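You operate a simulated robot arm through the tools that you are given. There is no shell and no other tool.

You are at the controls of a simulated two-armed robot. One attempt, no reset.

Task
Shut the weigher down: belts stopped, air off, mains off, weigh table locked.
Fine: stop the belts before the mains go off; lock the table last, with the mains off; one press of Stop; the dials and other keys stay.

It is judged by the outcome, as a careful person would: the job done as asked, and still so three seconds after it is handed in. It fails if anything else is knocked over, pushed out of place, dropped, spilled or broken.

Robot
Two 7-joint arms with fingered hands on one trunk that stands fixed in place. Base frame: the origin is at the foot of the trunk, x ahead of it, y to its left, z up. Units: mm, degrees, N and s.
The left shoulder is at [21, 269, 1122], the right one opposite. Payload 5 kg a hand.
Tool frame (each hand has its own): the origin (TCP) lies between the finger pads and is the grasp point; the fingertips stand 42 mm ahead of it; z points along the fingers, y is the line along which they close. The gripper opens to 208 mm. The gripper's body begins 119 mm behind the TCP. The gripper is a hand of 4 fingers: y runs from the thumb to the fingers, the wrist lies at [0, 0, -317] in the tool frame, and closing takes about 1.5 s.
Orientation is told as [roll, pitch, yaw] about the base's x, y, z axes, in that order, counted from this pose: with the fingers straight down and closing along the base's y, the tool's x points along the base's -x, its y along +y and its z along -z.

Tools
- The arms move only by the tool drive_tool. It takes "left_commands", "right_commands" or both (then of equal length, played together; a hand with none holds still); each is text: rows parted by semicolons, each of 7 numbers parted by spaces: the shift along the tool's x, y, z in mm, then the turn, a rotation vector about the tool's x, y, z in rad, then the finger opening in mm, from 0 to 208. In form: dx dy dz rx ry rz fingers; .... A call has 1 to 20 rows; each row is the pose to reach, as a shift and turn from the pose commanded when the call began, along the tool's axes at that moment. Rows are played at 5 a second. More than 50 mm and 8.6 degrees between two rows, or a gripper value outside its range, and nothing of the call is played. A pose out of reach is approached as far as the arm can. The call stops where the force on the tool passes 40 N (or 10 N more than at its start, if that is more) or the arm is blocked; 0.2 s more then pass. The fingers move at their own pace (about 153 mm/s each) and stop on an object; they squeeze with about 23 N. The grip force told is the motor's: it shows also when the fingers shut on nothing. Time passes only in rows, and 0.2 s behind the last, so rows that repeat a pose let the fingers close. It gives the time, the measured TCP pose, the force on the tool (base axes), the opening and the grip force at its end, in the units of the frame above (readings bear some noise), with the torque about the TCP (base axes, N m) and any sound that the robot's microphone picked up.
- Cameras (640 x 400 px; columns grow to the right, rows downward): "scene" is now at [155.1, 20.3, 1383.9]; the picture's right is [0.23, -0.97, 0.00], its down [-0.60, -0.14, -0.78] and it looks along [0.76, 0.18, -0.62] (base axes); focal length 326 px, centre (320, 200). "left" rides on the left gripper at [-93, 1, -146] in its tool frame; the picture's right is [-0.02, -1.00, 0.00], its down [0.84, -0.01, -0.54] and it looks along [0.54, -0.01, 0.84] (tool axes); focal length 280 px, centre (320, 200). "right" rides on the right gripper at [93, 1, -146] in its tool frame; the picture's right is [-0.02, 1.00, 0.00], its down [-0.84, -0.01, -0.54] and it looks along [-0.54, -0.01, 0.84] (tool axes); focal length 280 px, centre (320, 200). There is no depth. A picture from a camera that has moved, and an enlarged one, comes with that camera's place and axes in the base frame and with its lens.
- capture(camera): a new picture of that camera. The clock stands still meanwhile.
- raise_lower(by): slides the trunk up (or, below 0, down) by that many mm; the arms and the scene camera ride with it, the base frame stays. It gives what a move gives, with no picture.
- set_grasp(shape, hand): the hand has 4 fingers and takes this shape, open, in about a second: jaw (thumb against the fingers, like two jaws); tri (thumb and two fingers); tip (a fingertip pinch); poke (one finger out to press); point (the index stretched); flat (the hand flat); cup (the hand cupped); fist (a fist). The gripper value then closes the fingers along that shape, each until it touches; the sizes above hold for jaw. It gives what a move gives, with no picture.
- head_to(pan, tilt): turns the head with the scene camera to pan (to the left, within 80 degrees either way) and tilt (down, from -29 to 69), counted from straight ahead of the robot. It gives what a move gives.
- zoom(camera, box): a new picture of the part [left, top, right, bottom] of that camera's present view, enlarged. The clock stands still meanwhile.
- sign_off(): hands the job in; it is judged then, once.

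Nothing tells you positions but the pictures and the camera data. Unless the task says otherwise, let go and move clear before handing in.

The tools are called after ">>>" as a command line: name --argument value ..., lists and objects as JSON in quotes. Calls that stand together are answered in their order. drive_tool: Moves the arms, as the interface text tells. Its arguments: {"type":"object","properties":{"left_commands":{"type":"string"},"right_commands":{"type":"string"}},"required":[]} The other tools are called the same way: raise_lower (by) slides the trunk up or down; set_grasp (shape, hand) gives the hand a shape; head_to (pan, tilt) turns the head that bears the scene camera; capture (camera) takes a picture; zoom (camera, box) takes an enlarged picture of a part of a camera's view; sign_off () hands the job in.

At the start:

```text
time: 0.0
left_ee_pos: [493.4, 459.3, 1125.3]
left_tool_rot: [0.0, -0.1, 24.1]
left_contact_force: [0.3, 0.2, -0.3]
left_wrist_torque: [0.0, -0.02, 0.03]
left_grip_width: 207.7
left_grasp_force: 0.0
left_shape: jaw
right_ee_pos: [468.6, -0.4, 1127.7]
right_tool_rot: [-0.1, 0.0, 24.2]
right_contact_force: [-0.1, -0.4, 0.6]
right_wrist_torque: [0.0, 0.01, -0.01]
right_grip_width: 207.8
right_grasp_force: 0.0
right_shape: jaw
trunk travel left (down, up): [-500.0, 121.0]
head pan, tilt: [13.3, 38.4]
```

scene: 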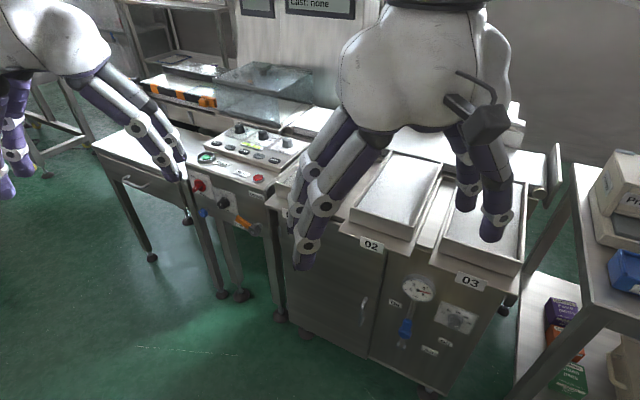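
right: 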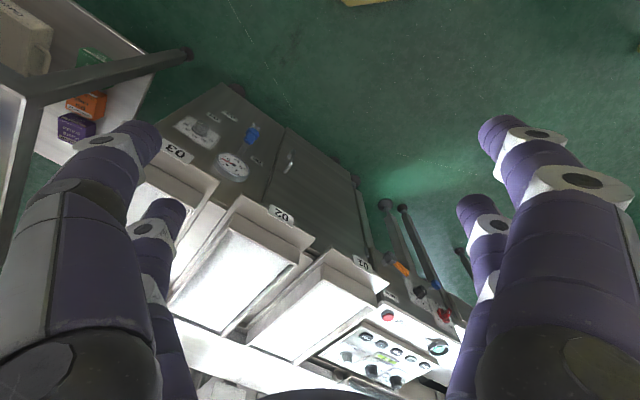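
left: 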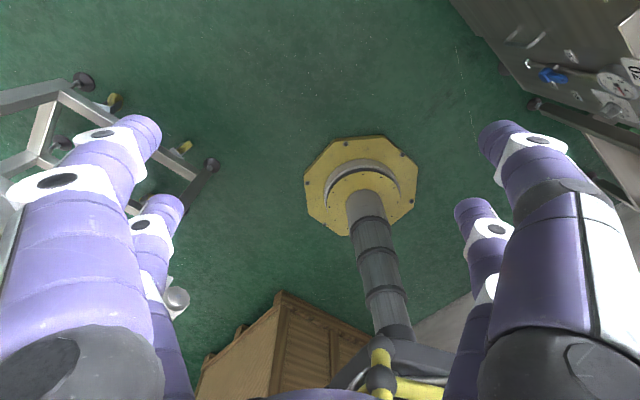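

I see a weigher with a key panel at the left, a red mains switch and orange lever on the front, and a blue air valve with a gauge on the lower cabinet. I'll look more closely before moving anything.

>>> zoom --camera "scene" --box '[160, 100, 320, 240]'

>>> zoom --camera "scene" --box '[360, 240, 500, 380]'

>>> zoom --camera "right" --box '[300, 180, 480, 400]'

>>> zoom --camera "right" --box '[160, 90, 310, 220]'

```text
2.86 times, centred on (240, 170) of scene
camera zoom: at [155.1, 20.3, 1383.9], right [0.23, -0.97, 0.0], down [-0.6, -0.14, -0.78], along [0.76, 0.18, -0.62], focal length 931 px, centre (549, 286)
```

zoom: 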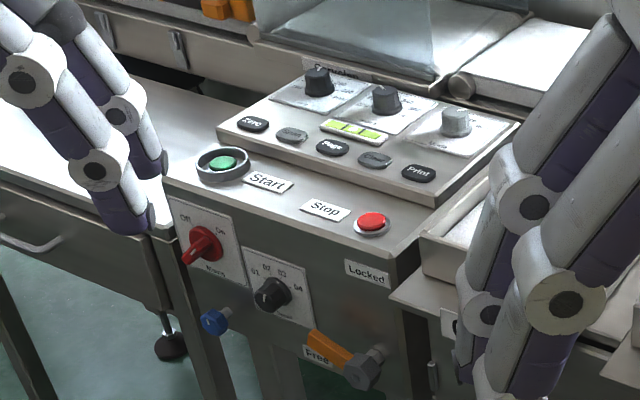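

```text
2.86 times, centred on (430, 310) of scene
camera zoom: at [155.1, 20.3, 1383.9], right [0.23, -0.97, 0.0], down [-0.6, -0.14, -0.78], along [0.76, 0.18, -0.62], focal length 931 px, centre (6, -114)
```

zoom: 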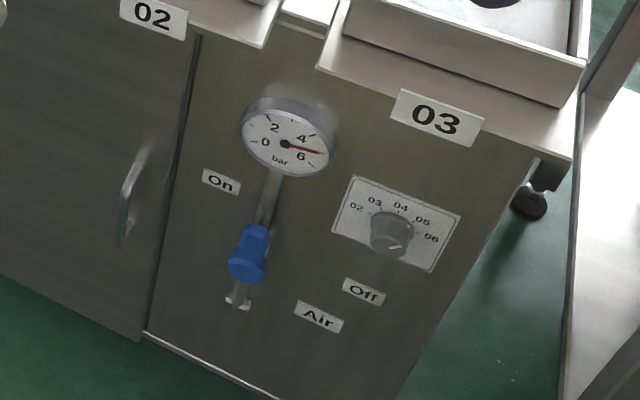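

```text
1.82 times, centred on (390, 290) of right
camera zoom: at [380.5, -36.7, 1274.8], right [-0.4, 0.92, 0.0], down [0.77, 0.33, 0.54], along [0.49, 0.21, -0.84], focal length 510 px, centre (193, 36)
```

zoom: 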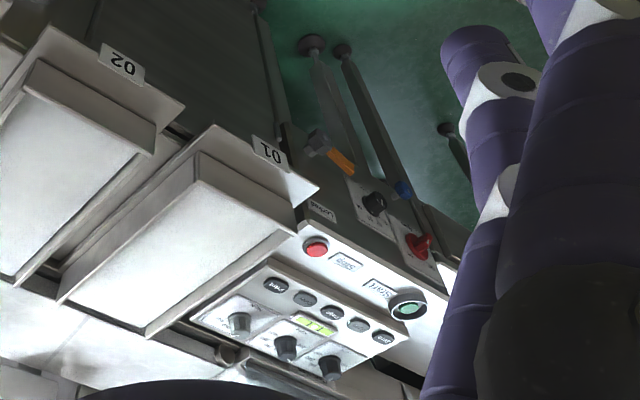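

```text
3.08 times, centred on (235, 155) of right
camera zoom: at [380.5, -36.7, 1274.8], right [-0.4, 0.92, 0.0], down [0.77, 0.33, 0.54], along [0.49, 0.21, -0.84], focal length 863 px, centre (582, 338)
```

zoom: 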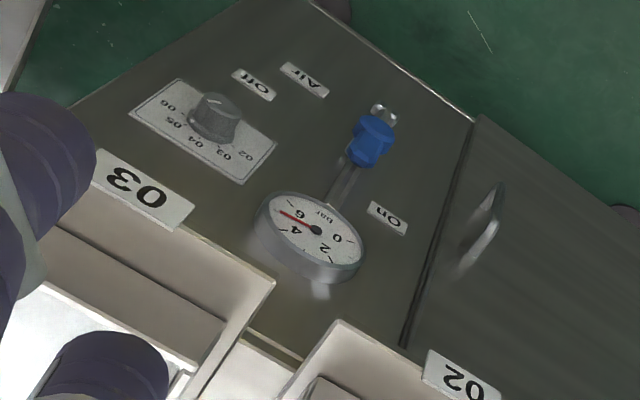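

I can make out Stop, Start, the red mains rotary, the orange Free/Locked lever and the blue air lever. By triangulation Stop is near (939, 407, 798), the mains knob near (957, 645, 718), the lever hub near (885, 418, 620) and the air lever near (721, -108, 486). Next I'll turn the head to get clearer views.

>>> head_to --pan 29 --tilt 33

>>> zoom --camera "scene" --box '[230, 130, 430, 255]'

>>> capture --camera "scene"

```text
time: 0.8
left_ee_pos: [493.9, 460.4, 1125.2]
left_tool_rot: [0.0, 0.1, 24.2]
left_contact_force: [-0.3, 0.4, 0.6]
left_wrist_torque: [0.0, -0.02, -0.03]
left_grip_width: 207.9
left_grasp_force: 0.1
left_shape: jaw
right_ee_pos: [466.7, -0.3, 1128.5]
right_tool_rot: [0.0, 0.0, 24.2]
right_contact_force: [0.2, 0.2, 0.4]
right_wrist_torque: [-0.01, 0.01, 0.02]
right_grip_width: 207.9
right_grasp_force: 0.1
right_shape: jaw
trunk travel left (down, up): [-500.0, 121.0]
head pan, tilt: [29.0, 33.0]
```

```text
3.20 times, centred on (330, 192) of scene
camera zoom: at [149.2, 43.7, 1392.1], right [0.48, -0.88, 0.0], down [-0.48, -0.26, -0.84], along [0.73, 0.41, -0.54], focal length 1042 px, centre (288, 224)
```

zoom: 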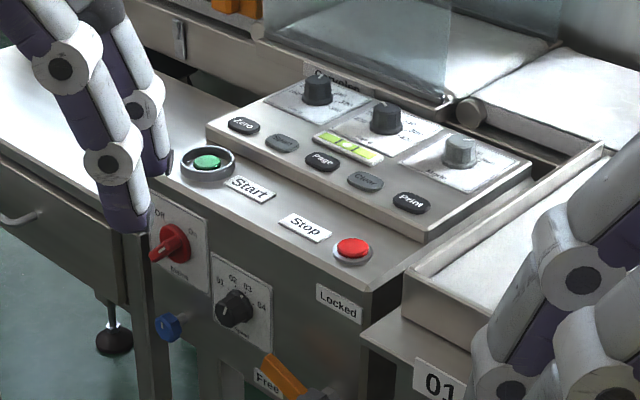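

```text
taken
camera scene: at [149.2, 43.7, 1392.1], right [0.48, -0.88, 0.0], down [-0.48, -0.26, -0.84], along [0.73, 0.41, -0.54], focal length 326 px, centre (320, 200)
```

scene: 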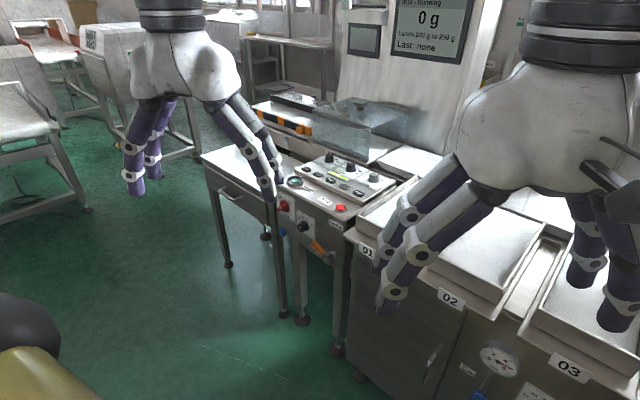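

The display reads "Running", and the front controls sit under the ledge. I'll lower the trunk so the cameras and arms face the front panel more squarely.

>>> raise_lower --by -250

>>> capture --camera "scene"

```text
time: 3.4
left_ee_pos: [493.8, 460.2, 875.8]
left_tool_rot: [0.0, -0.2, 24.2]
left_contact_force: [-0.1, 0.5, 0.5]
left_wrist_torque: [0.02, -0.07, -0.01]
left_grip_width: 208.0
left_grasp_force: 0.1
left_shape: jaw
right_ee_pos: [466.6, -0.1, 879.4]
right_tool_rot: [0.0, -0.1, 24.1]
right_contact_force: [-0.2, -0.2, -0.2]
right_wrist_torque: [-0.01, -0.03, 0.02]
right_grip_width: 207.7
right_grasp_force: 0.1
right_shape: jaw
trunk travel left (down, up): [-250.0, 371.0]
head pan, tilt: [29.0, 33.0]
```

```text
taken
camera scene: at [200.6, 43.7, 1132.8], right [0.48, -0.87, 0.0], down [-0.48, -0.26, -0.84], along [0.73, 0.41, -0.54], focal length 326 px, centre (320, 200)
```

scene: 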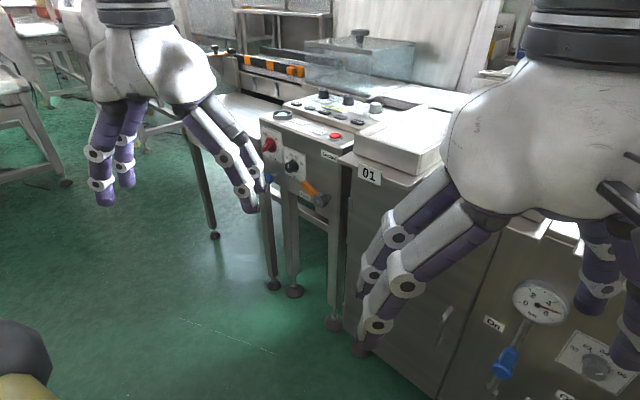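

From the lower viewpoint I can see the lever, mains switch and air valve better. I'll zoom in on each.

>>> zoom --camera "scene" --box '[250, 85, 370, 220]'

>>> zoom --camera "scene" --box '[480, 270, 640, 400]'

>>> capture --camera "right"

>>> head_to --pan 20 --tilt 10

>>> capture --camera "scene"

```text
2.96 times, centred on (310, 152) of scene
camera zoom: at [200.6, 43.7, 1132.8], right [0.48, -0.87, 0.0], down [-0.48, -0.26, -0.84], along [0.73, 0.41, -0.54], focal length 965 px, centre (350, 341)
```

zoom: 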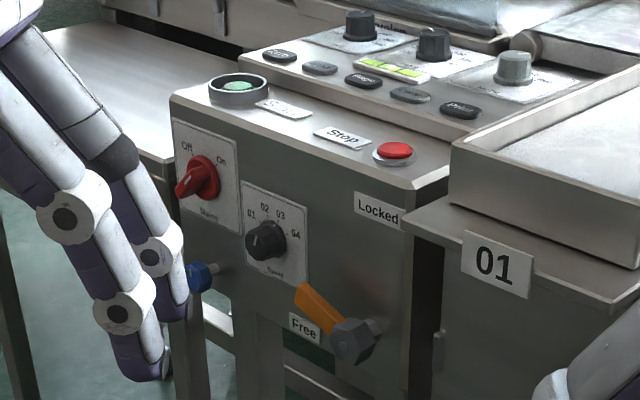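

```text
3.08 times, centred on (560, 335) of scene
camera zoom: at [200.6, 43.7, 1132.8], right [0.48, -0.87, 0.0], down [-0.48, -0.26, -0.84], along [0.73, 0.41, -0.54], focal length 1002 px, centre (-418, -215)
```

zoom: 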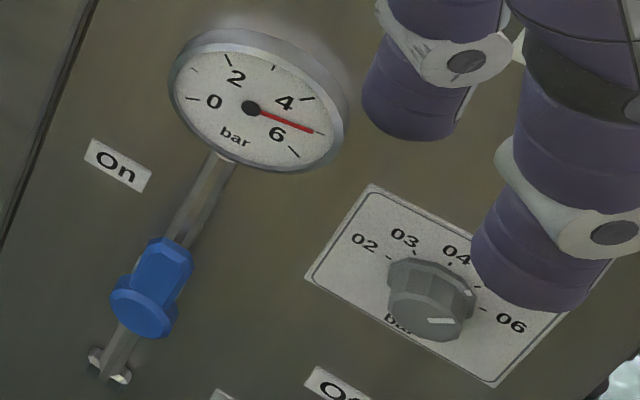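

```text
taken
camera right: at [380.0, -36.8, 1025.6], right [-0.4, 0.92, 0.0], down [0.77, 0.33, 0.54], along [0.49, 0.21, -0.84], focal length 280 px, centre (320, 200)
```

right: 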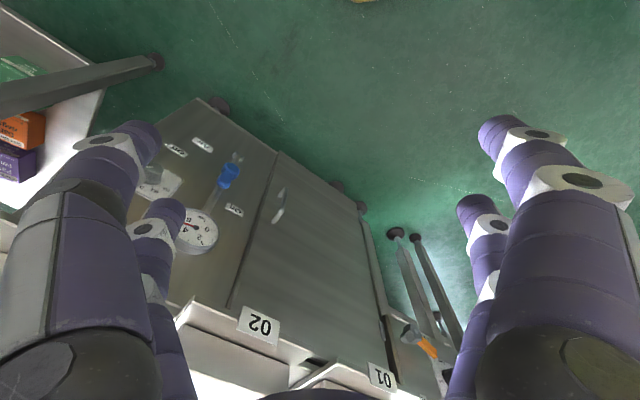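

```text
time: 4.2
left_ee_pos: [493.7, 460.3, 874.9]
left_tool_rot: [0.0, 0.1, 24.3]
left_contact_force: [-0.2, -0.1, 0.3]
left_wrist_torque: [0.0, 0.0, 0.07]
left_grip_width: 207.6
left_grasp_force: 0.1
left_shape: jaw
right_ee_pos: [467.3, -0.5, 878.0]
right_tool_rot: [-0.1, 0.1, 24.2]
right_contact_force: [-1.6, 0.3, -0.5]
right_wrist_torque: [0.0, 0.0, 0.05]
right_grip_width: 207.4
right_grasp_force: 0.0
right_shape: jaw
trunk travel left (down, up): [-250.0, 371.0]
head pan, tilt: [20.0, 10.0]
```

```text
taken
camera scene: at [210.5, 32.3, 1169.4], right [0.34, -0.94, 0.0], down [-0.16, -0.06, -0.98], along [0.93, 0.34, -0.17], focal length 326 px, centre (320, 200)
```

scene: 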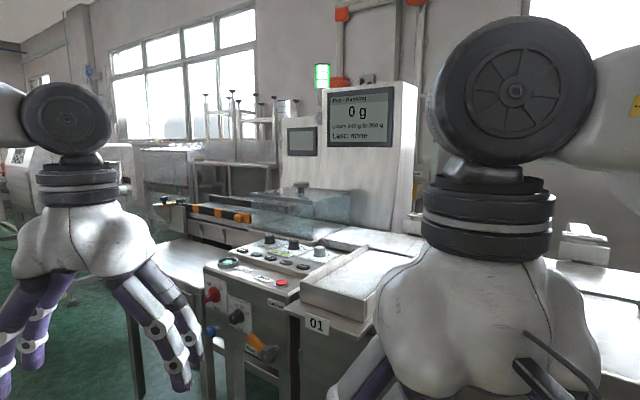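

The stack light is green and the display shows the run state. I'll zoom in on the display and check for other features.

>>> zoom --camera "scene" --box '[280, 60, 420, 160]'

>>> zoom --camera "scene" --box '[190, 230, 330, 380]'

```text
4.00 times, centred on (350, 110) of scene
camera zoom: at [210.5, 32.3, 1169.4], right [0.34, -0.94, 0.0], down [-0.16, -0.06, -0.98], along [0.93, 0.34, -0.17], focal length 1303 px, centre (200, 560)
```

zoom: 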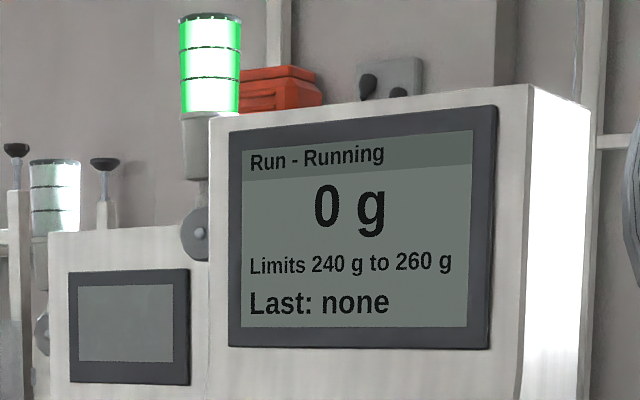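

```text
2.67 times, centred on (260, 305) of scene
camera zoom: at [210.5, 32.3, 1169.4], right [0.34, -0.94, 0.0], down [-0.16, -0.06, -0.98], along [0.93, 0.34, -0.17], focal length 868 px, centre (480, -80)
```

zoom: 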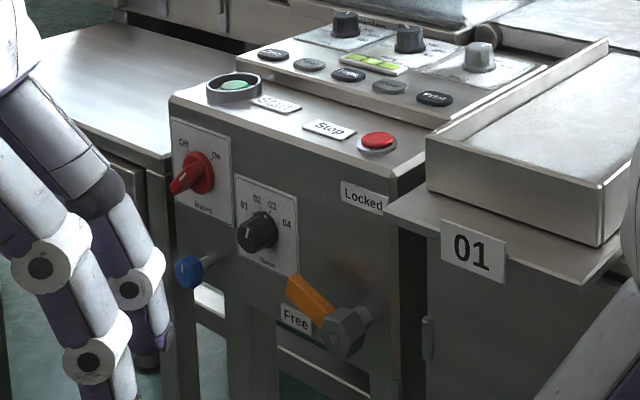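

Mains is On (its bar leans toward On), the lever is at Free, and the display shows "Run - Running". I'll give the left hand the poke shape and read the result.

>>> set_grasp --hand "left" --shape "poke"

>>> capture --camera "left"

```text
time: 5.1
left_ee_pos: [494.6, 459.9, 875.5]
left_tool_rot: [0.0, -0.1, 24.2]
left_contact_force: [-0.6, 0.3, 0.0]
left_wrist_torque: [0.0, -0.02, -0.02]
left_grip_width: 0.0
left_grasp_force: 0.0
left_shape: poke
right_ee_pos: [467.5, 0.5, 878.1]
right_tool_rot: [0.0, 0.0, 24.2]
right_contact_force: [1.0, 0.0, -0.1]
right_wrist_torque: [0.0, -0.02, -0.02]
right_grip_width: 207.8
right_grasp_force: 0.0
right_shape: jaw
trunk travel left (down, up): [-250.0, 371.0]
head pan, tilt: [20.0, 10.0]
```

```text
taken
camera left: at [578.2, 499.3, 1023.3], right [0.42, -0.91, 0.0], down [-0.76, -0.36, 0.54], along [-0.49, -0.23, -0.84], focal length 280 px, centre (320, 200)
```

left: 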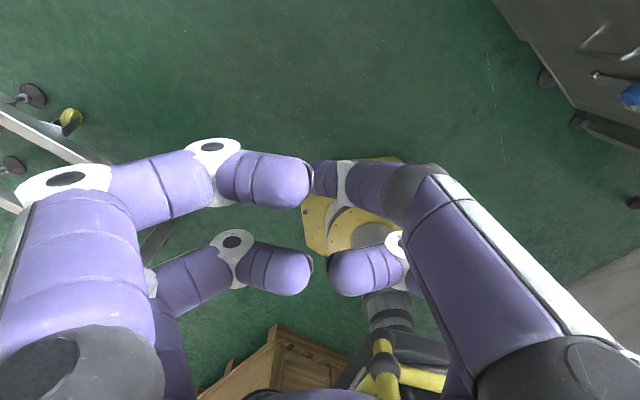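

The left hand has curled and reads an opening of 0. I'll hold still for a moment and check its final shape.

>>> drive_tool --left_commands "0 0 0 0 0 0 0; 0 0 0 0 0 0 0; 0 0 0 0 0 0 0"

>>> capture --camera "left"

>>> head_to --pan 40 --tilt 35

>>> capture --camera "scene"

```text
time: 5.9
left_ee_pos: [494.4, 460.5, 876.2]
left_tool_rot: [0.0, -0.1, 24.2]
left_contact_force: [-0.3, 0.7, 0.5]
left_wrist_torque: [0.02, -0.01, 0.01]
left_grip_width: 0.0
left_grasp_force: 0.1
left_shape: poke
right_ee_pos: [467.5, 0.2, 878.4]
right_tool_rot: [0.0, 0.0, 24.3]
right_contact_force: [-0.6, -0.4, 0.1]
right_wrist_torque: [0.01, -0.02, -0.01]
right_grip_width: 207.9
right_grasp_force: 0.0
right_shape: jaw
trunk travel left (down, up): [-250.0, 371.0]
head pan, tilt: [20.0, 10.0]
```

```text
taken
camera left: at [578.2, 499.3, 1023.3], right [0.42, -0.91, 0.0], down [-0.76, -0.36, 0.54], along [-0.49, -0.23, -0.84], focal length 280 px, centre (320, 200)
```

left: 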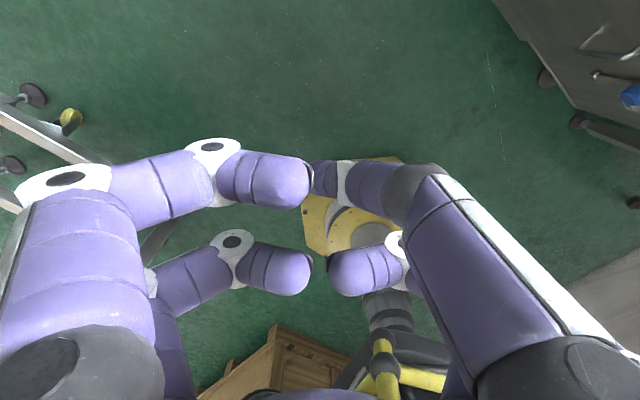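

```text
time: 6.8
left_ee_pos: [494.1, 459.8, 874.0]
left_tool_rot: [0.0, 0.0, 24.1]
left_contact_force: [-0.1, 0.9, -0.3]
left_wrist_torque: [0.04, 0.0, 0.07]
left_grip_width: 0.0
left_grasp_force: 0.0
left_shape: poke
right_ee_pos: [468.3, -0.7, 877.3]
right_tool_rot: [-0.1, 0.1, 24.2]
right_contact_force: [0.1, 0.4, 0.5]
right_wrist_torque: [0.02, -0.01, 0.02]
right_grip_width: 207.5
right_grasp_force: 0.0
right_shape: jaw
trunk travel left (down, up): [-250.0, 371.0]
head pan, tilt: [40.0, 35.0]
```

```text
taken
camera scene: at [190.7, 57.1, 1129.4], right [0.64, -0.77, 0.0], down [-0.44, -0.37, -0.82], along [0.63, 0.53, -0.57], focal length 326 px, centre (320, 200)
```

scene: 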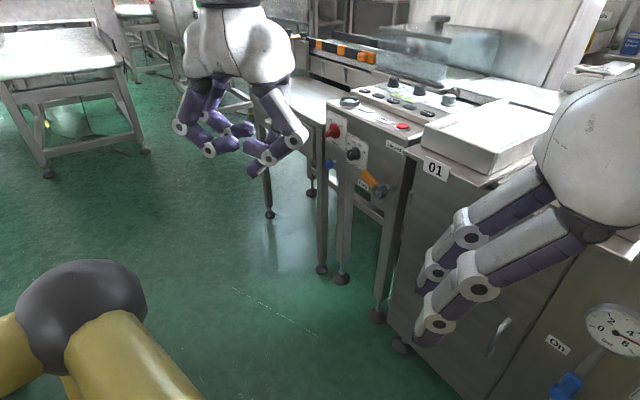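

The fingers look curled. I'll zoom in to see whether one of them stays out.

>>> zoom --camera "scene" --box '[160, 0, 330, 200]'

>>> zoom --camera "left" --box '[160, 100, 480, 340]'

```text
2.00 times, centred on (245, 100) of scene
camera zoom: at [190.7, 57.1, 1129.4], right [0.64, -0.77, 0.0], down [-0.44, -0.37, -0.82], along [0.63, 0.53, -0.57], focal length 651 px, centre (470, 400)
```

zoom: 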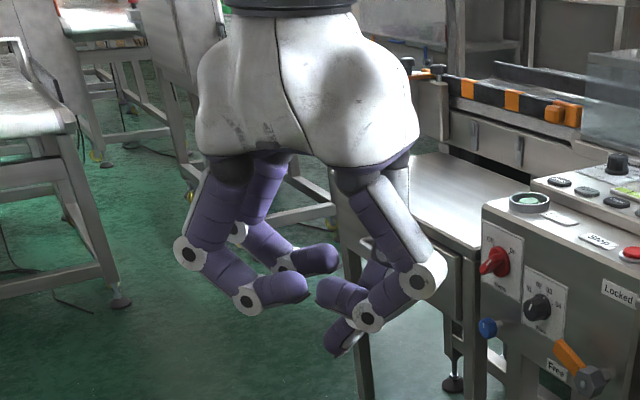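

```text
1.67 times, centred on (320, 220) of left
camera zoom: at [578.2, 499.3, 1023.3], right [0.42, -0.91, 0.0], down [-0.76, -0.36, 0.54], along [-0.49, -0.23, -0.84], focal length 467 px, centre (320, 167)
```

zoom: 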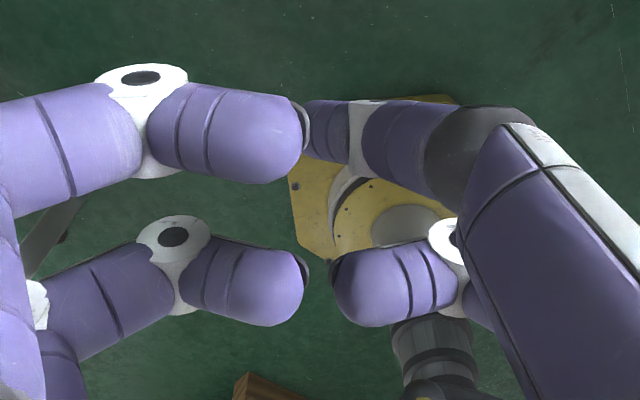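

At value 0 the fingers are shut. I'll command a larger opening in place to see the poke shape opened.

>>> drive_tool --left_commands "0 0 0 0 0 0 208; 0 0 0 0 0 0 208; 0 0 0 0 0 0 208; 0 0 0 0 0 0 208; 0 0 0 0 0 0 208; 0 0 0 0 0 0 208; 0 0 0 0 0 0 208"

>>> capture --camera "left"

>>> zoom --camera "scene" --box '[160, 0, 330, 200]'

```text
time: 8.4
left_ee_pos: [494.0, 459.8, 876.1]
left_tool_rot: [0.0, 0.0, 24.2]
left_contact_force: [-0.2, 0.3, 0.0]
left_wrist_torque: [0.03, 0.01, 0.02]
left_grip_width: 0.1
left_grasp_force: 0.1
left_shape: poke
right_ee_pos: [467.4, 1.3, 878.7]
right_tool_rot: [-0.1, 0.0, 24.1]
right_contact_force: [-0.9, 0.3, 0.3]
right_wrist_torque: [-0.02, -0.01, -0.03]
right_grip_width: 207.9
right_grasp_force: 0.2
right_shape: jaw
trunk travel left (down, up): [-250.0, 371.0]
head pan, tilt: [40.0, 35.0]
```

```text
taken
camera left: at [578.2, 499.3, 1023.3], right [0.42, -0.91, 0.0], down [-0.76, -0.36, 0.54], along [-0.49, -0.23, -0.84], focal length 280 px, centre (320, 200)
```

left: 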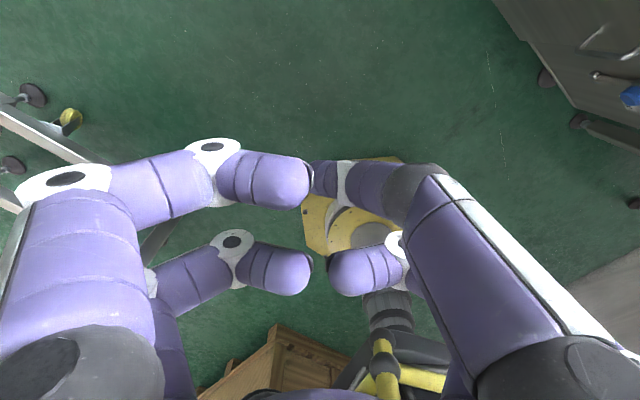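

```text
2.00 times, centred on (245, 100) of scene
camera zoom: at [190.6, 57.1, 1129.4], right [0.64, -0.77, 0.0], down [-0.44, -0.37, -0.82], along [0.63, 0.53, -0.57], focal length 651 px, centre (470, 400)
```

zoom: 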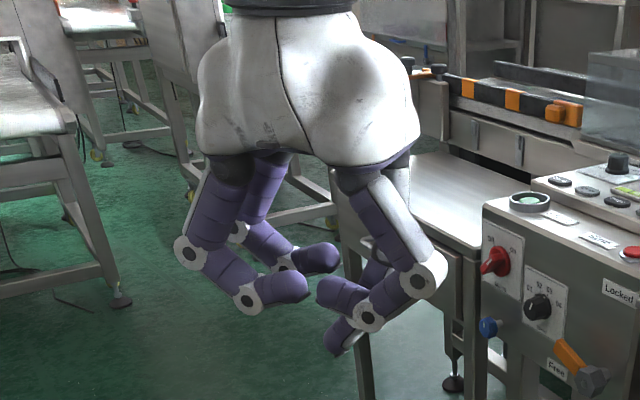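

Poke is a fixed shape with one fingertip only slightly ahead of the rest. I'll compare it with "point", which stretches the index finger.

>>> set_grasp --hand "left" --shape "point"

>>> capture --camera "left"

>>> zoom --camera "scene" --box '[160, 0, 330, 200]'

```text
time: 9.3
left_ee_pos: [493.7, 460.3, 876.0]
left_tool_rot: [0.0, 0.0, 24.3]
left_contact_force: [0.5, -0.1, 0.1]
left_wrist_torque: [-0.05, 0.02, -0.04]
left_grip_width: 201.6
left_grasp_force: 0.0
left_shape: point
right_ee_pos: [467.5, 0.4, 878.4]
right_tool_rot: [0.0, 0.1, 24.1]
right_contact_force: [0.2, -0.7, 0.2]
right_wrist_torque: [-0.02, -0.02, -0.02]
right_grip_width: 207.8
right_grasp_force: 0.1
right_shape: jaw
trunk travel left (down, up): [-250.0, 371.0]
head pan, tilt: [40.0, 35.0]
```

```text
taken
camera left: at [578.1, 499.3, 1023.3], right [0.42, -0.91, 0.0], down [-0.76, -0.36, 0.54], along [-0.49, -0.23, -0.84], focal length 280 px, centre (320, 200)
```

left: 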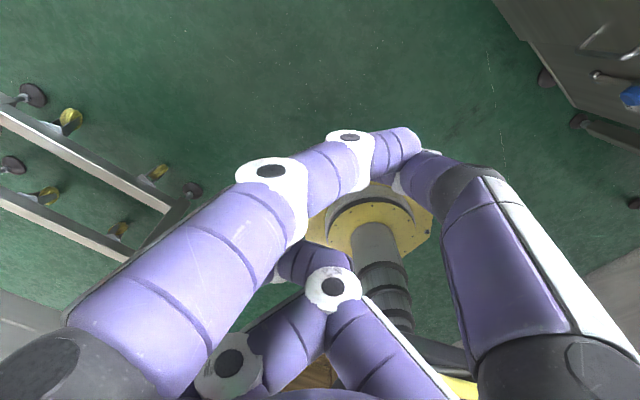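

```text
2.00 times, centred on (245, 100) of scene
camera zoom: at [190.6, 57.1, 1129.4], right [0.64, -0.77, 0.0], down [-0.44, -0.37, -0.82], along [0.63, 0.53, -0.57], focal length 651 px, centre (470, 400)
```

zoom: 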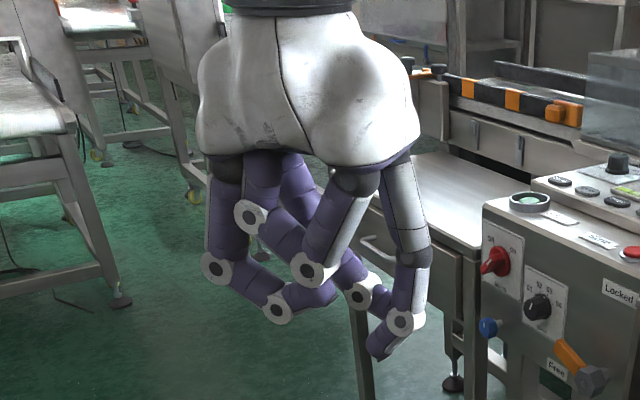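

The index looks longer here, but it may still be moving. I'll hold briefly and look again.

>>> drive_tool --left_commands "0 0 0 0 0 0 208; 0 0 0 0 0 0 208; 0 0 0 0 0 0 208; 0 0 0 0 0 0 208"

>>> capture --camera "left"

>>> zoom --camera "scene" --box '[160, 0, 330, 200]'

```text
time: 10.3
left_ee_pos: [494.2, 459.8, 875.6]
left_tool_rot: [-0.1, 0.0, 24.1]
left_contact_force: [0.6, 0.2, 0.5]
left_wrist_torque: [-0.03, 0.02, -0.04]
left_grip_width: 201.7
left_grasp_force: 0.0
left_shape: point
right_ee_pos: [465.5, 1.8, 877.1]
right_tool_rot: [-0.1, 0.0, 24.3]
right_contact_force: [-0.7, 0.4, -0.2]
right_wrist_torque: [0.0, 0.02, -0.02]
right_grip_width: 207.7
right_grasp_force: 0.0
right_shape: jaw
trunk travel left (down, up): [-250.0, 371.0]
head pan, tilt: [40.0, 35.0]
```

```text
taken
camera left: at [578.2, 499.3, 1023.3], right [0.42, -0.91, 0.0], down [-0.76, -0.36, 0.54], along [-0.49, -0.23, -0.84], focal length 280 px, centre (320, 200)
```

left: 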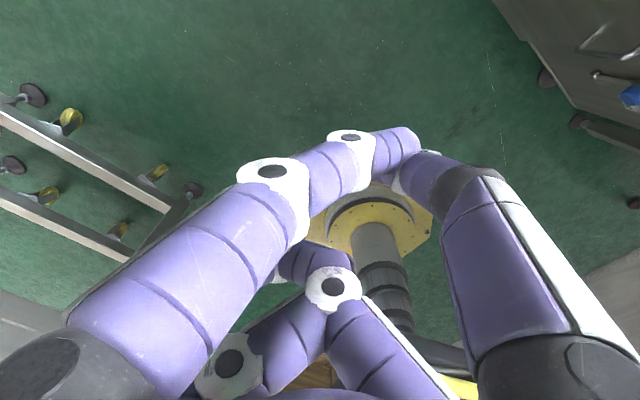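

```text
2.00 times, centred on (245, 100) of scene
camera zoom: at [190.6, 57.1, 1129.4], right [0.64, -0.77, 0.0], down [-0.44, -0.37, -0.82], along [0.63, 0.53, -0.57], focal length 651 px, centre (470, 400)
```

zoom: 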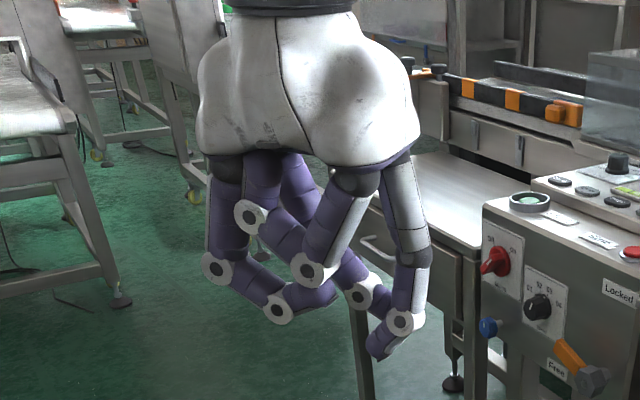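

In "point" the extended finger's tip is bent back. I'll try "tip", the fingertip pinch, closed, as a narrow pressing tool.

>>> set_grasp --hand "left" --shape "tip"

>>> capture --camera "left"

>>> drive_tool --left_commands "0 0 0 0 0 0 0; 0 0 0 0 0 0 0; 0 0 0 0 0 0 0; 0 0 0 0 0 0 0; 0 0 0 0 0 0 0; 0 0 0 0 0 0 0; 0 0 0 0 0 0 0; 0 0 0 0 0 0 0"

>>> capture --camera "left"

>>> zoom --camera "scene" --box '[160, 0, 330, 200]'

```text
time: 11.2
left_ee_pos: [494.9, 459.7, 876.3]
left_tool_rot: [0.0, 0.0, 24.1]
left_contact_force: [0.6, -0.5, 0.4]
left_wrist_torque: [0.02, 0.0, 0.01]
left_grip_width: 208.0
left_grasp_force: 0.1
left_shape: tip
right_ee_pos: [466.6, 0.8, 878.0]
right_tool_rot: [0.0, 0.0, 24.2]
right_contact_force: [0.6, -0.1, 0.5]
right_wrist_torque: [0.0, 0.0, -0.02]
right_grip_width: 207.8
right_grasp_force: 0.1
right_shape: jaw
trunk travel left (down, up): [-250.0, 371.0]
head pan, tilt: [40.0, 35.0]
```

```text
taken
camera left: at [578.2, 499.3, 1023.3], right [0.42, -0.91, 0.0], down [-0.76, -0.36, 0.54], along [-0.49, -0.23, -0.84], focal length 280 px, centre (320, 200)
```

left: 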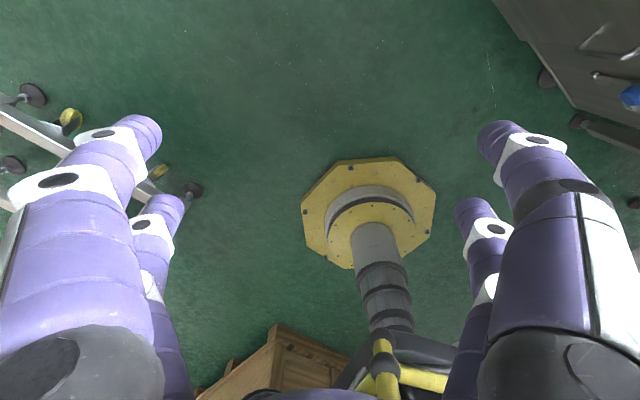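

```text
time: 13.0
left_ee_pos: [494.3, 460.4, 876.5]
left_tool_rot: [0.0, 0.1, 24.3]
left_contact_force: [0.1, 0.5, 0.6]
left_wrist_torque: [-0.01, 0.01, 0.01]
left_grip_width: 0.0
left_grasp_force: 23.5
left_shape: tip
right_ee_pos: [467.0, 0.1, 878.2]
right_tool_rot: [0.0, -0.1, 24.1]
right_contact_force: [-0.1, -0.1, -0.9]
right_wrist_torque: [-0.01, -0.02, -0.01]
right_grip_width: 207.7
right_grasp_force: 0.0
right_shape: jaw
trunk travel left (down, up): [-250.0, 371.0]
head pan, tilt: [40.0, 35.0]
```

```text
taken
camera left: at [578.2, 499.3, 1023.3], right [0.42, -0.91, 0.0], down [-0.76, -0.36, 0.54], along [-0.49, -0.23, -0.84], focal length 280 px, centre (320, 200)
```

left: 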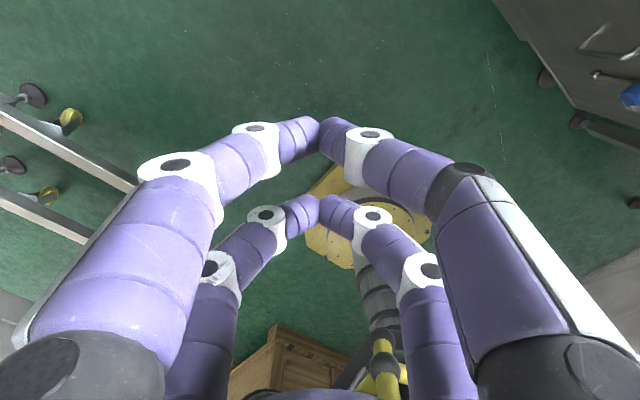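

```text
2.00 times, centred on (245, 100) of scene
camera zoom: at [190.6, 57.1, 1129.4], right [0.64, -0.77, 0.0], down [-0.44, -0.37, -0.82], along [0.63, 0.53, -0.57], focal length 651 px, centre (470, 400)
```

zoom: 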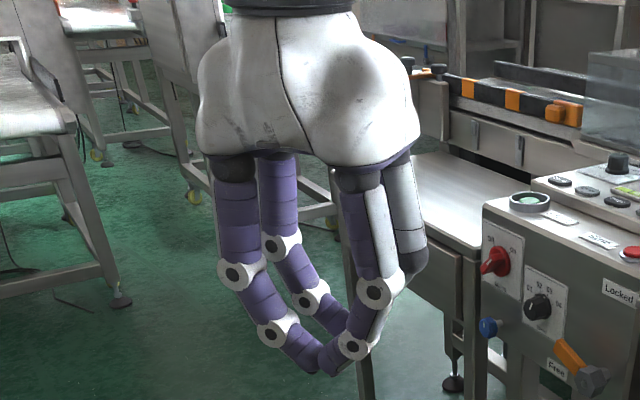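

In the closed "tip" shape the fingers meet in two pairs about 60 mm apart, and either pair makes a good narrow pressing tip. Next I'll swing the left hand to point at the front panel from about 250 mm away for a close look.

>>> drive_tool --left_commands "-16.0 2.8 0.9 0.0411 -0.1066 0.0411 0; -31.9 5.5 1.9 0.0821 -0.2133 0.0821 0; -47.9 8.3 2.8 0.1232 -0.3199 0.1232 0; -63.9 11.1 3.7 0.1642 -0.4266 0.1642 0; -79.8 13.8 4.6 0.2053 -0.5332 0.2053 0; -95.8 16.6 5.6 0.2463 -0.6399 0.2463 0; -111.8 19.4 6.5 0.2874 -0.7465 0.2874 0; -127.7 22.1 7.4 0.3284 -0.8531 0.3284 0; -143.7 24.9 8.4 0.3695 -0.9598 0.3695 0; -159.6 27.6 9.3 0.4105 -1.0664 0.4105 0; -175.6 30.4 10.2 0.4516 -1.1731 0.4516 0; -191.6 33.2 11.1 0.4926 -1.2797 0.4926 0; -207.5 35.9 12.1 0.5337 -1.3864 0.5337 0; -223.5 38.7 13.0 0.5747 -1.4930 0.5747 0; -223.5 38.7 13.0 0.5747 -1.4930 0.5747 0"

>>> capture --camera "left"

>>> capture --camera "scene"

```text
time: 16.2
left_ee_pos: [681.5, 585.3, 864.4]
left_tool_rot: [112.2, -89.8, -130.2]
left_contact_force: [0.0, -0.2, 16.5]
left_wrist_torque: [0.63, 2.04, 0.05]
left_grip_width: 0.0
left_grasp_force: 22.9
left_shape: tip
right_ee_pos: [466.2, -1.3, 879.9]
right_tool_rot: [0.0, -0.2, 24.1]
right_contact_force: [-0.7, -0.6, 0.9]
right_wrist_torque: [0.09, -0.03, -0.03]
right_grip_width: 207.8
right_grasp_force: 0.0
right_shape: jaw
trunk travel left (down, up): [-250.0, 371.0]
head pan, tilt: [40.0, 35.0]
```

```text
taken
camera left: at [543.3, 631.0, 958.5], right [-0.31, -0.95, 0.01], down [-0.51, 0.16, -0.84], along [0.8, -0.27, -0.54], focal length 280 px, centre (320, 200)
```

left: 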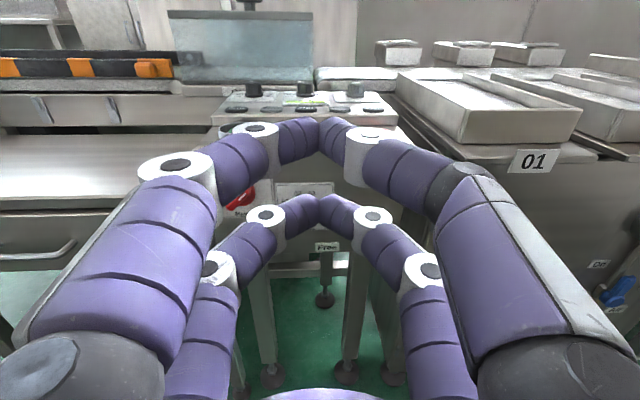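

```text
taken
camera scene: at [189.7, 56.0, 1130.3], right [0.64, -0.77, 0.0], down [-0.44, -0.37, -0.82], along [0.63, 0.53, -0.57], focal length 326 px, centre (320, 200)
```

scene: 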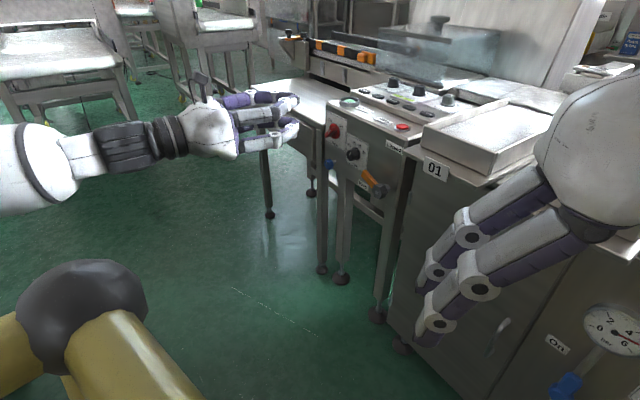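

The left hand now points at the panel, but the closed fingers block the wrist view and the force reads 16 N upward. I'll open the fingers and check both again.

>>> drive_tool --left_commands "0 0 0 0 0 0 208; 0 0 0 0 0 0 208; 0 0 0 0 0 0 208; 0 0 0 0 0 0 208; 0 0 0 0 0 0 208; 0 0 0 0 0 0 208"

>>> capture --camera "left"

>>> zoom --camera "left" --box '[200, 70, 440, 260]'

```text
time: 17.6
left_ee_pos: [683.4, 586.6, 862.3]
left_tool_rot: [166.6, -90.1, 175.6]
left_contact_force: [0.3, 0.1, -0.3]
left_wrist_torque: [0.01, 0.03, -0.01]
left_grip_width: 208.0
left_grasp_force: 0.1
left_shape: tip
right_ee_pos: [467.1, 1.0, 877.7]
right_tool_rot: [0.0, -0.1, 24.2]
right_contact_force: [-0.5, 0.8, 0.0]
right_wrist_torque: [-0.01, 0.0, 0.01]
right_grip_width: 207.7
right_grasp_force: 0.0
right_shape: jaw
trunk travel left (down, up): [-250.0, 371.0]
head pan, tilt: [40.0, 35.0]
```

```text
taken
camera left: at [543.7, 632.9, 956.7], right [-0.31, -0.95, 0.01], down [-0.52, 0.15, -0.84], along [0.8, -0.27, -0.54], focal length 280 px, centre (320, 200)
```

left: 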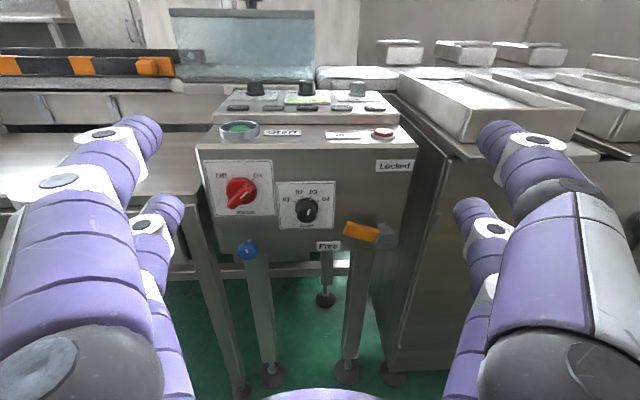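

```text
2.11 times, centred on (320, 165) of left
camera zoom: at [543.7, 632.9, 956.7], right [-0.31, -0.95, 0.01], down [-0.52, 0.15, -0.84], along [0.8, -0.27, -0.54], focal length 590 px, centre (320, 274)
```

zoom: 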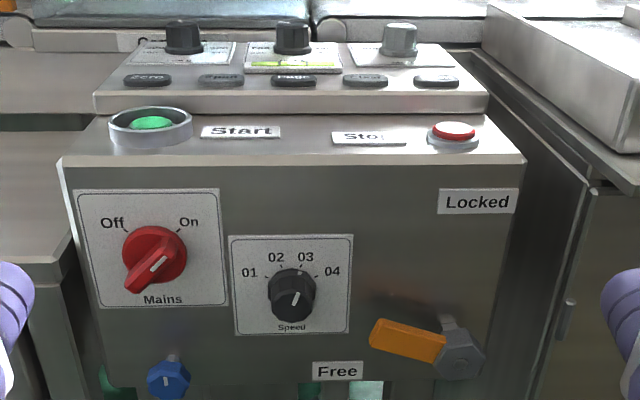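

The panel view is now square-on. Mains points to On, the lever lies left toward Free with Locked straight above its hub, and wide-baseline triangulation puts Stop near (926, 401, 808). I'll raise the trunk a bit, then bring the closed fingertips above Stop, tilted about 20° from vertical.

>>> raise_lower --by 150

>>> drive_tool --left_commands "9.3 -8.4 20.5 0 0.1018 0 0; 18.7 -16.9 41.0 0 0.2036 0 0; 28.0 -25.3 61.5 0 0.3054 0 0; 37.3 -33.8 81.9 0 0.4072 0 0; 46.7 -42.2 102.4 0 0.5090 0 0; 56.0 -50.7 122.9 0 0.6109 0 0; 65.3 -59.1 143.4 0 0.7127 0 0; 74.7 -67.5 163.9 0 0.8145 0 0; 84.0 -76.0 184.4 0 0.9163 0 0; 93.3 -84.4 204.8 0 1.0181 0 0; 102.7 -92.9 225.3 0 1.1199 0 0; 112.0 -101.3 245.8 0 1.2217 0 0; 112.0 -101.3 245.8 0 1.2217 0 0; 112.0 -101.3 245.8 0 1.2217 0 0"

>>> head_to --pan 25 --tilt 35

>>> capture --camera "scene"

>>> capture --camera "left"

```text
time: 19.4
left_ee_pos: [682.3, 587.9, 1011.7]
left_tool_rot: [7.0, -90.0, -24.7]
left_contact_force: [0.5, -0.6, -0.1]
left_wrist_torque: [0.01, -0.04, -0.02]
left_grip_width: 207.7
left_grasp_force: 0.0
left_shape: tip
right_ee_pos: [467.7, 0.4, 1027.6]
right_tool_rot: [0.1, 0.1, 24.2]
right_contact_force: [1.5, -0.3, -0.9]
right_wrist_torque: [-0.02, 0.04, 0.0]
right_grip_width: 207.8
right_grasp_force: 0.0
right_shape: jaw
trunk travel left (down, up): [-400.0, 221.0]
head pan, tilt: [40.0, 35.0]
```

```text
time: 22.4
left_ee_pos: [884.5, 414.1, 902.2]
left_tool_rot: [0.0, -20.0, -17.9]
left_contact_force: [0.7, -0.9, 0.2]
left_wrist_torque: [0.04, 0.01, 0.04]
left_grip_width: 0.1
left_grasp_force: 22.9
left_shape: tip
right_ee_pos: [466.8, 0.3, 1028.6]
right_tool_rot: [0.0, 0.0, 24.2]
right_contact_force: [-0.1, -0.9, -0.2]
right_wrist_torque: [-0.03, -0.02, -0.01]
right_grip_width: 208.0
right_grasp_force: 0.0
right_shape: jaw
trunk travel left (down, up): [-400.0, 221.0]
head pan, tilt: [40.0, 35.0]
```

```text
time: 23.1
left_ee_pos: [885.0, 415.1, 900.9]
left_tool_rot: [-0.1, -20.1, -17.9]
left_contact_force: [-0.6, -0.5, 0.1]
left_wrist_torque: [-0.04, 0.01, 0.0]
left_grip_width: 0.0
left_grasp_force: 23.2
left_shape: tip
right_ee_pos: [467.4, 0.2, 1027.6]
right_tool_rot: [0.1, -0.1, 24.2]
right_contact_force: [-0.7, -0.4, -0.2]
right_wrist_torque: [0.0, -0.02, -0.01]
right_grip_width: 207.9
right_grasp_force: 0.0
right_shape: jaw
trunk travel left (down, up): [-400.0, 221.0]
head pan, tilt: [25.0, 35.0]
```

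```text
taken
camera scene: at [160.6, 37.8, 1287.4], right [0.42, -0.91, 0.0], down [-0.52, -0.24, -0.82], along [0.74, 0.35, -0.57], focal length 326 px, centre (320, 200)
```

scene: 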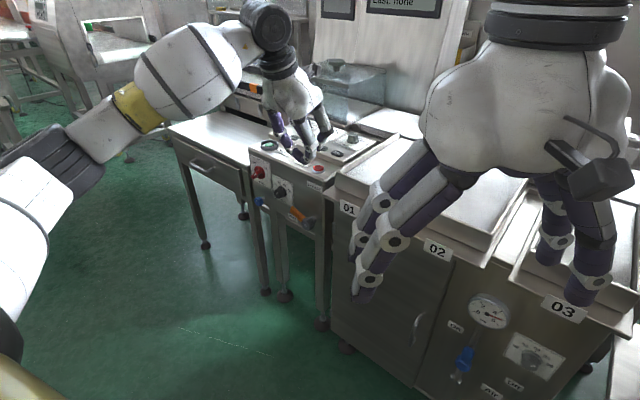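

```text
taken
camera left: at [920.4, 404.2, 1071.7], right [-0.29, -0.96, 0.0], down [-0.93, 0.29, 0.22], along [-0.21, 0.06, -0.98], focal length 280 px, centre (320, 200)
```

left: 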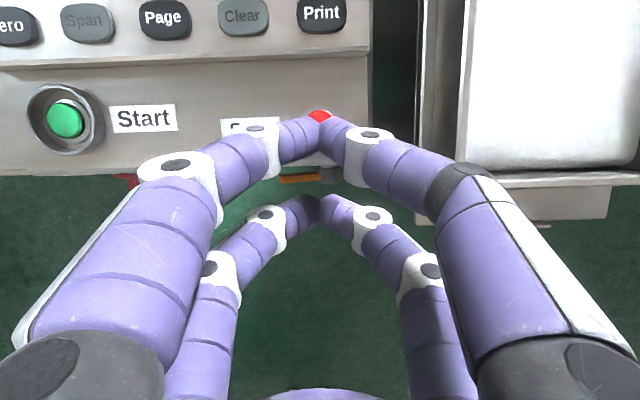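

The tip pair appears to be right above Stop, with a bit of red visible just beyond the apex. I'll zoom in from both cameras to check alignment before going down.

>>> zoom --camera "scene" --box '[240, 70, 360, 230]'

>>> zoom --camera "left" --box '[220, 70, 420, 220]'

```text
2.50 times, centred on (300, 150) of scene
camera zoom: at [160.6, 37.8, 1287.4], right [0.42, -0.91, 0.0], down [-0.52, -0.24, -0.82], along [0.74, 0.35, -0.57], focal length 814 px, centre (370, 325)
```

zoom: 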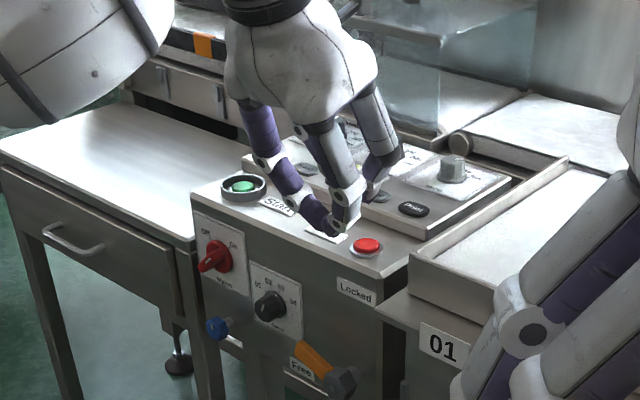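

```text
2.67 times, centred on (320, 145) of left
camera zoom: at [920.4, 404.2, 1071.7], right [-0.29, -0.96, 0.0], down [-0.93, 0.29, 0.22], along [-0.21, 0.06, -0.98], focal length 748 px, centre (320, 347)
```

zoom: 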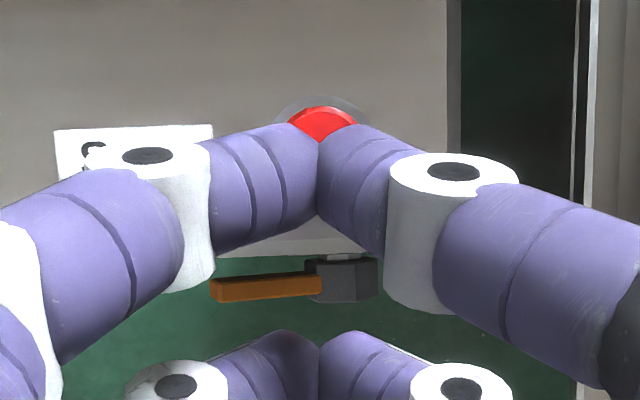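

Alignment is close: the tip sits about 9 mm short of the button centre and is laterally right on. I'll shift forward 8 mm and descend to just above Stop.

>>> drive_tool --left_commands "-7.5 0 2.7 0 0 0 0; -2.0 0 19 0 0 0 0; 4.0 0 35 0 0 0 0; 9.6 0 49.7 0 0 0 0; 9.6 0 49.7 0 0 0 0"

>>> zoom --camera "scene" --box '[270, 110, 350, 200]'

>>> zoom --camera "left" --box '[220, 70, 420, 220]'

```text
time: 24.3
left_ee_pos: [893.4, 412.6, 852.8]
left_tool_rot: [-0.1, -19.9, -17.9]
left_contact_force: [0.4, -0.1, 0.4]
left_wrist_torque: [0.04, 0.0, -0.02]
left_grip_width: 0.1
left_grasp_force: 22.7
left_shape: tip
right_ee_pos: [467.3, 1.1, 1027.9]
right_tool_rot: [-0.1, 0.0, 24.1]
right_contact_force: [-0.5, 0.0, -0.9]
right_wrist_torque: [0.01, -0.01, 0.02]
right_grip_width: 207.7
right_grasp_force: 0.0
right_shape: jaw
trunk travel left (down, up): [-400.0, 221.0]
head pan, tilt: [25.0, 35.0]
```

```text
4.44 times, centred on (310, 155) of scene
camera zoom: at [160.7, 37.8, 1287.5], right [0.42, -0.91, 0.0], down [-0.52, -0.24, -0.82], along [0.74, 0.35, -0.57], focal length 1448 px, centre (364, 400)
```

zoom: 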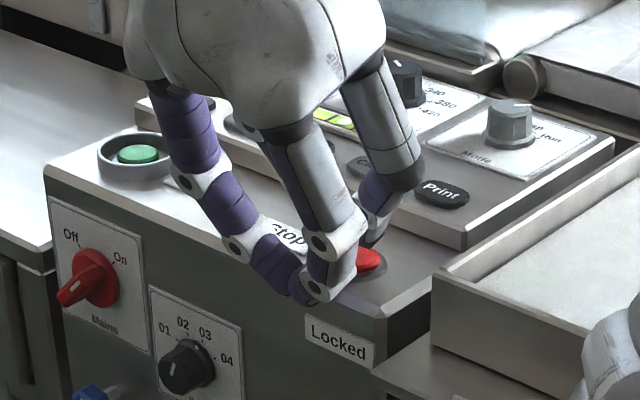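

```text
2.67 times, centred on (320, 145) of left
camera zoom: at [928.7, 402.1, 1022.2], right [-0.29, -0.96, 0.0], down [-0.93, 0.29, 0.22], along [-0.21, 0.06, -0.98], focal length 748 px, centre (320, 347)
```

zoom: 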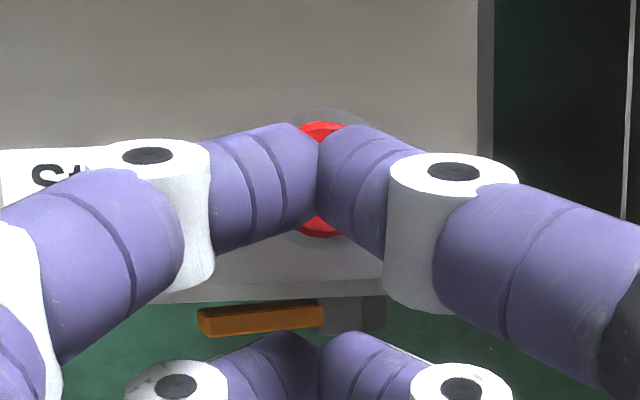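

The apex is now centred over the red button. I'll go down slowly in small steps and watch force and sound.

>>> drive_tool --left_commands "1.4 0 3.8 0 0 0 0; 2.4 0 6.6 0 0 0 0; 3.1 0 8.5 0 0 0 0; 3.8 0 10.3 0 0 0 0"

>>> zoom --camera "left" --box '[220, 70, 420, 220]'

>>> zoom --camera "scene" --box '[270, 110, 350, 200]'

```text
time: 25.3
left_ee_pos: [893.7, 411.8, 841.5]
left_tool_rot: [-0.1, -20.0, -17.9]
left_contact_force: [-1.1, 0.4, 4.6]
left_wrist_torque: [-0.03, -0.08, 0.03]
left_grip_width: 0.1
left_grasp_force: 23.1
left_shape: tip
right_ee_pos: [467.0, 0.3, 1028.8]
right_tool_rot: [0.1, 0.0, 24.3]
right_contact_force: [-0.1, -0.5, 0.5]
right_wrist_torque: [0.01, -0.01, 0.01]
right_grip_width: 207.8
right_grasp_force: 0.0
right_shape: jaw
trunk travel left (down, up): [-400.0, 221.0]
head pan, tilt: [25.0, 35.0]
heard: click
```

```text
2.67 times, centred on (320, 145) of left
camera zoom: at [928.2, 401.9, 1011.3], right [-0.29, -0.96, 0.0], down [-0.93, 0.29, 0.22], along [-0.21, 0.06, -0.98], focal length 748 px, centre (320, 347)
```

zoom: 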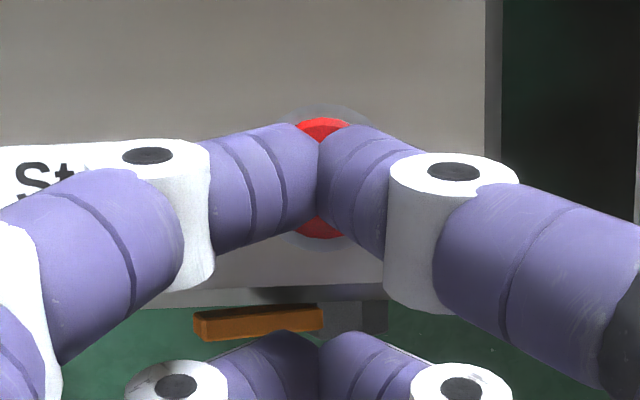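

```text
4.44 times, centred on (310, 155) of scene
camera zoom: at [160.4, 37.7, 1287.5], right [0.42, -0.91, 0.0], down [-0.52, -0.24, -0.82], along [0.74, 0.35, -0.57], focal length 1448 px, centre (364, 400)
```

zoom: 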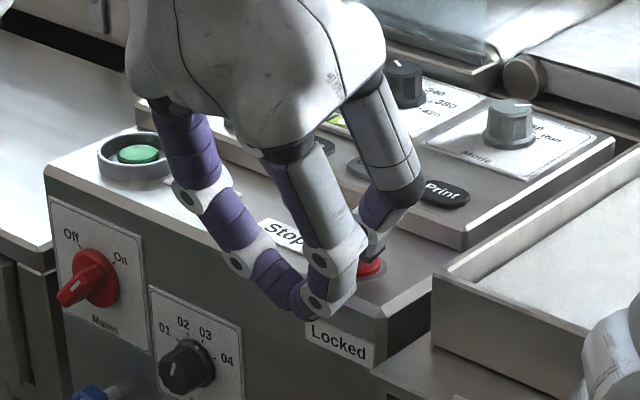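

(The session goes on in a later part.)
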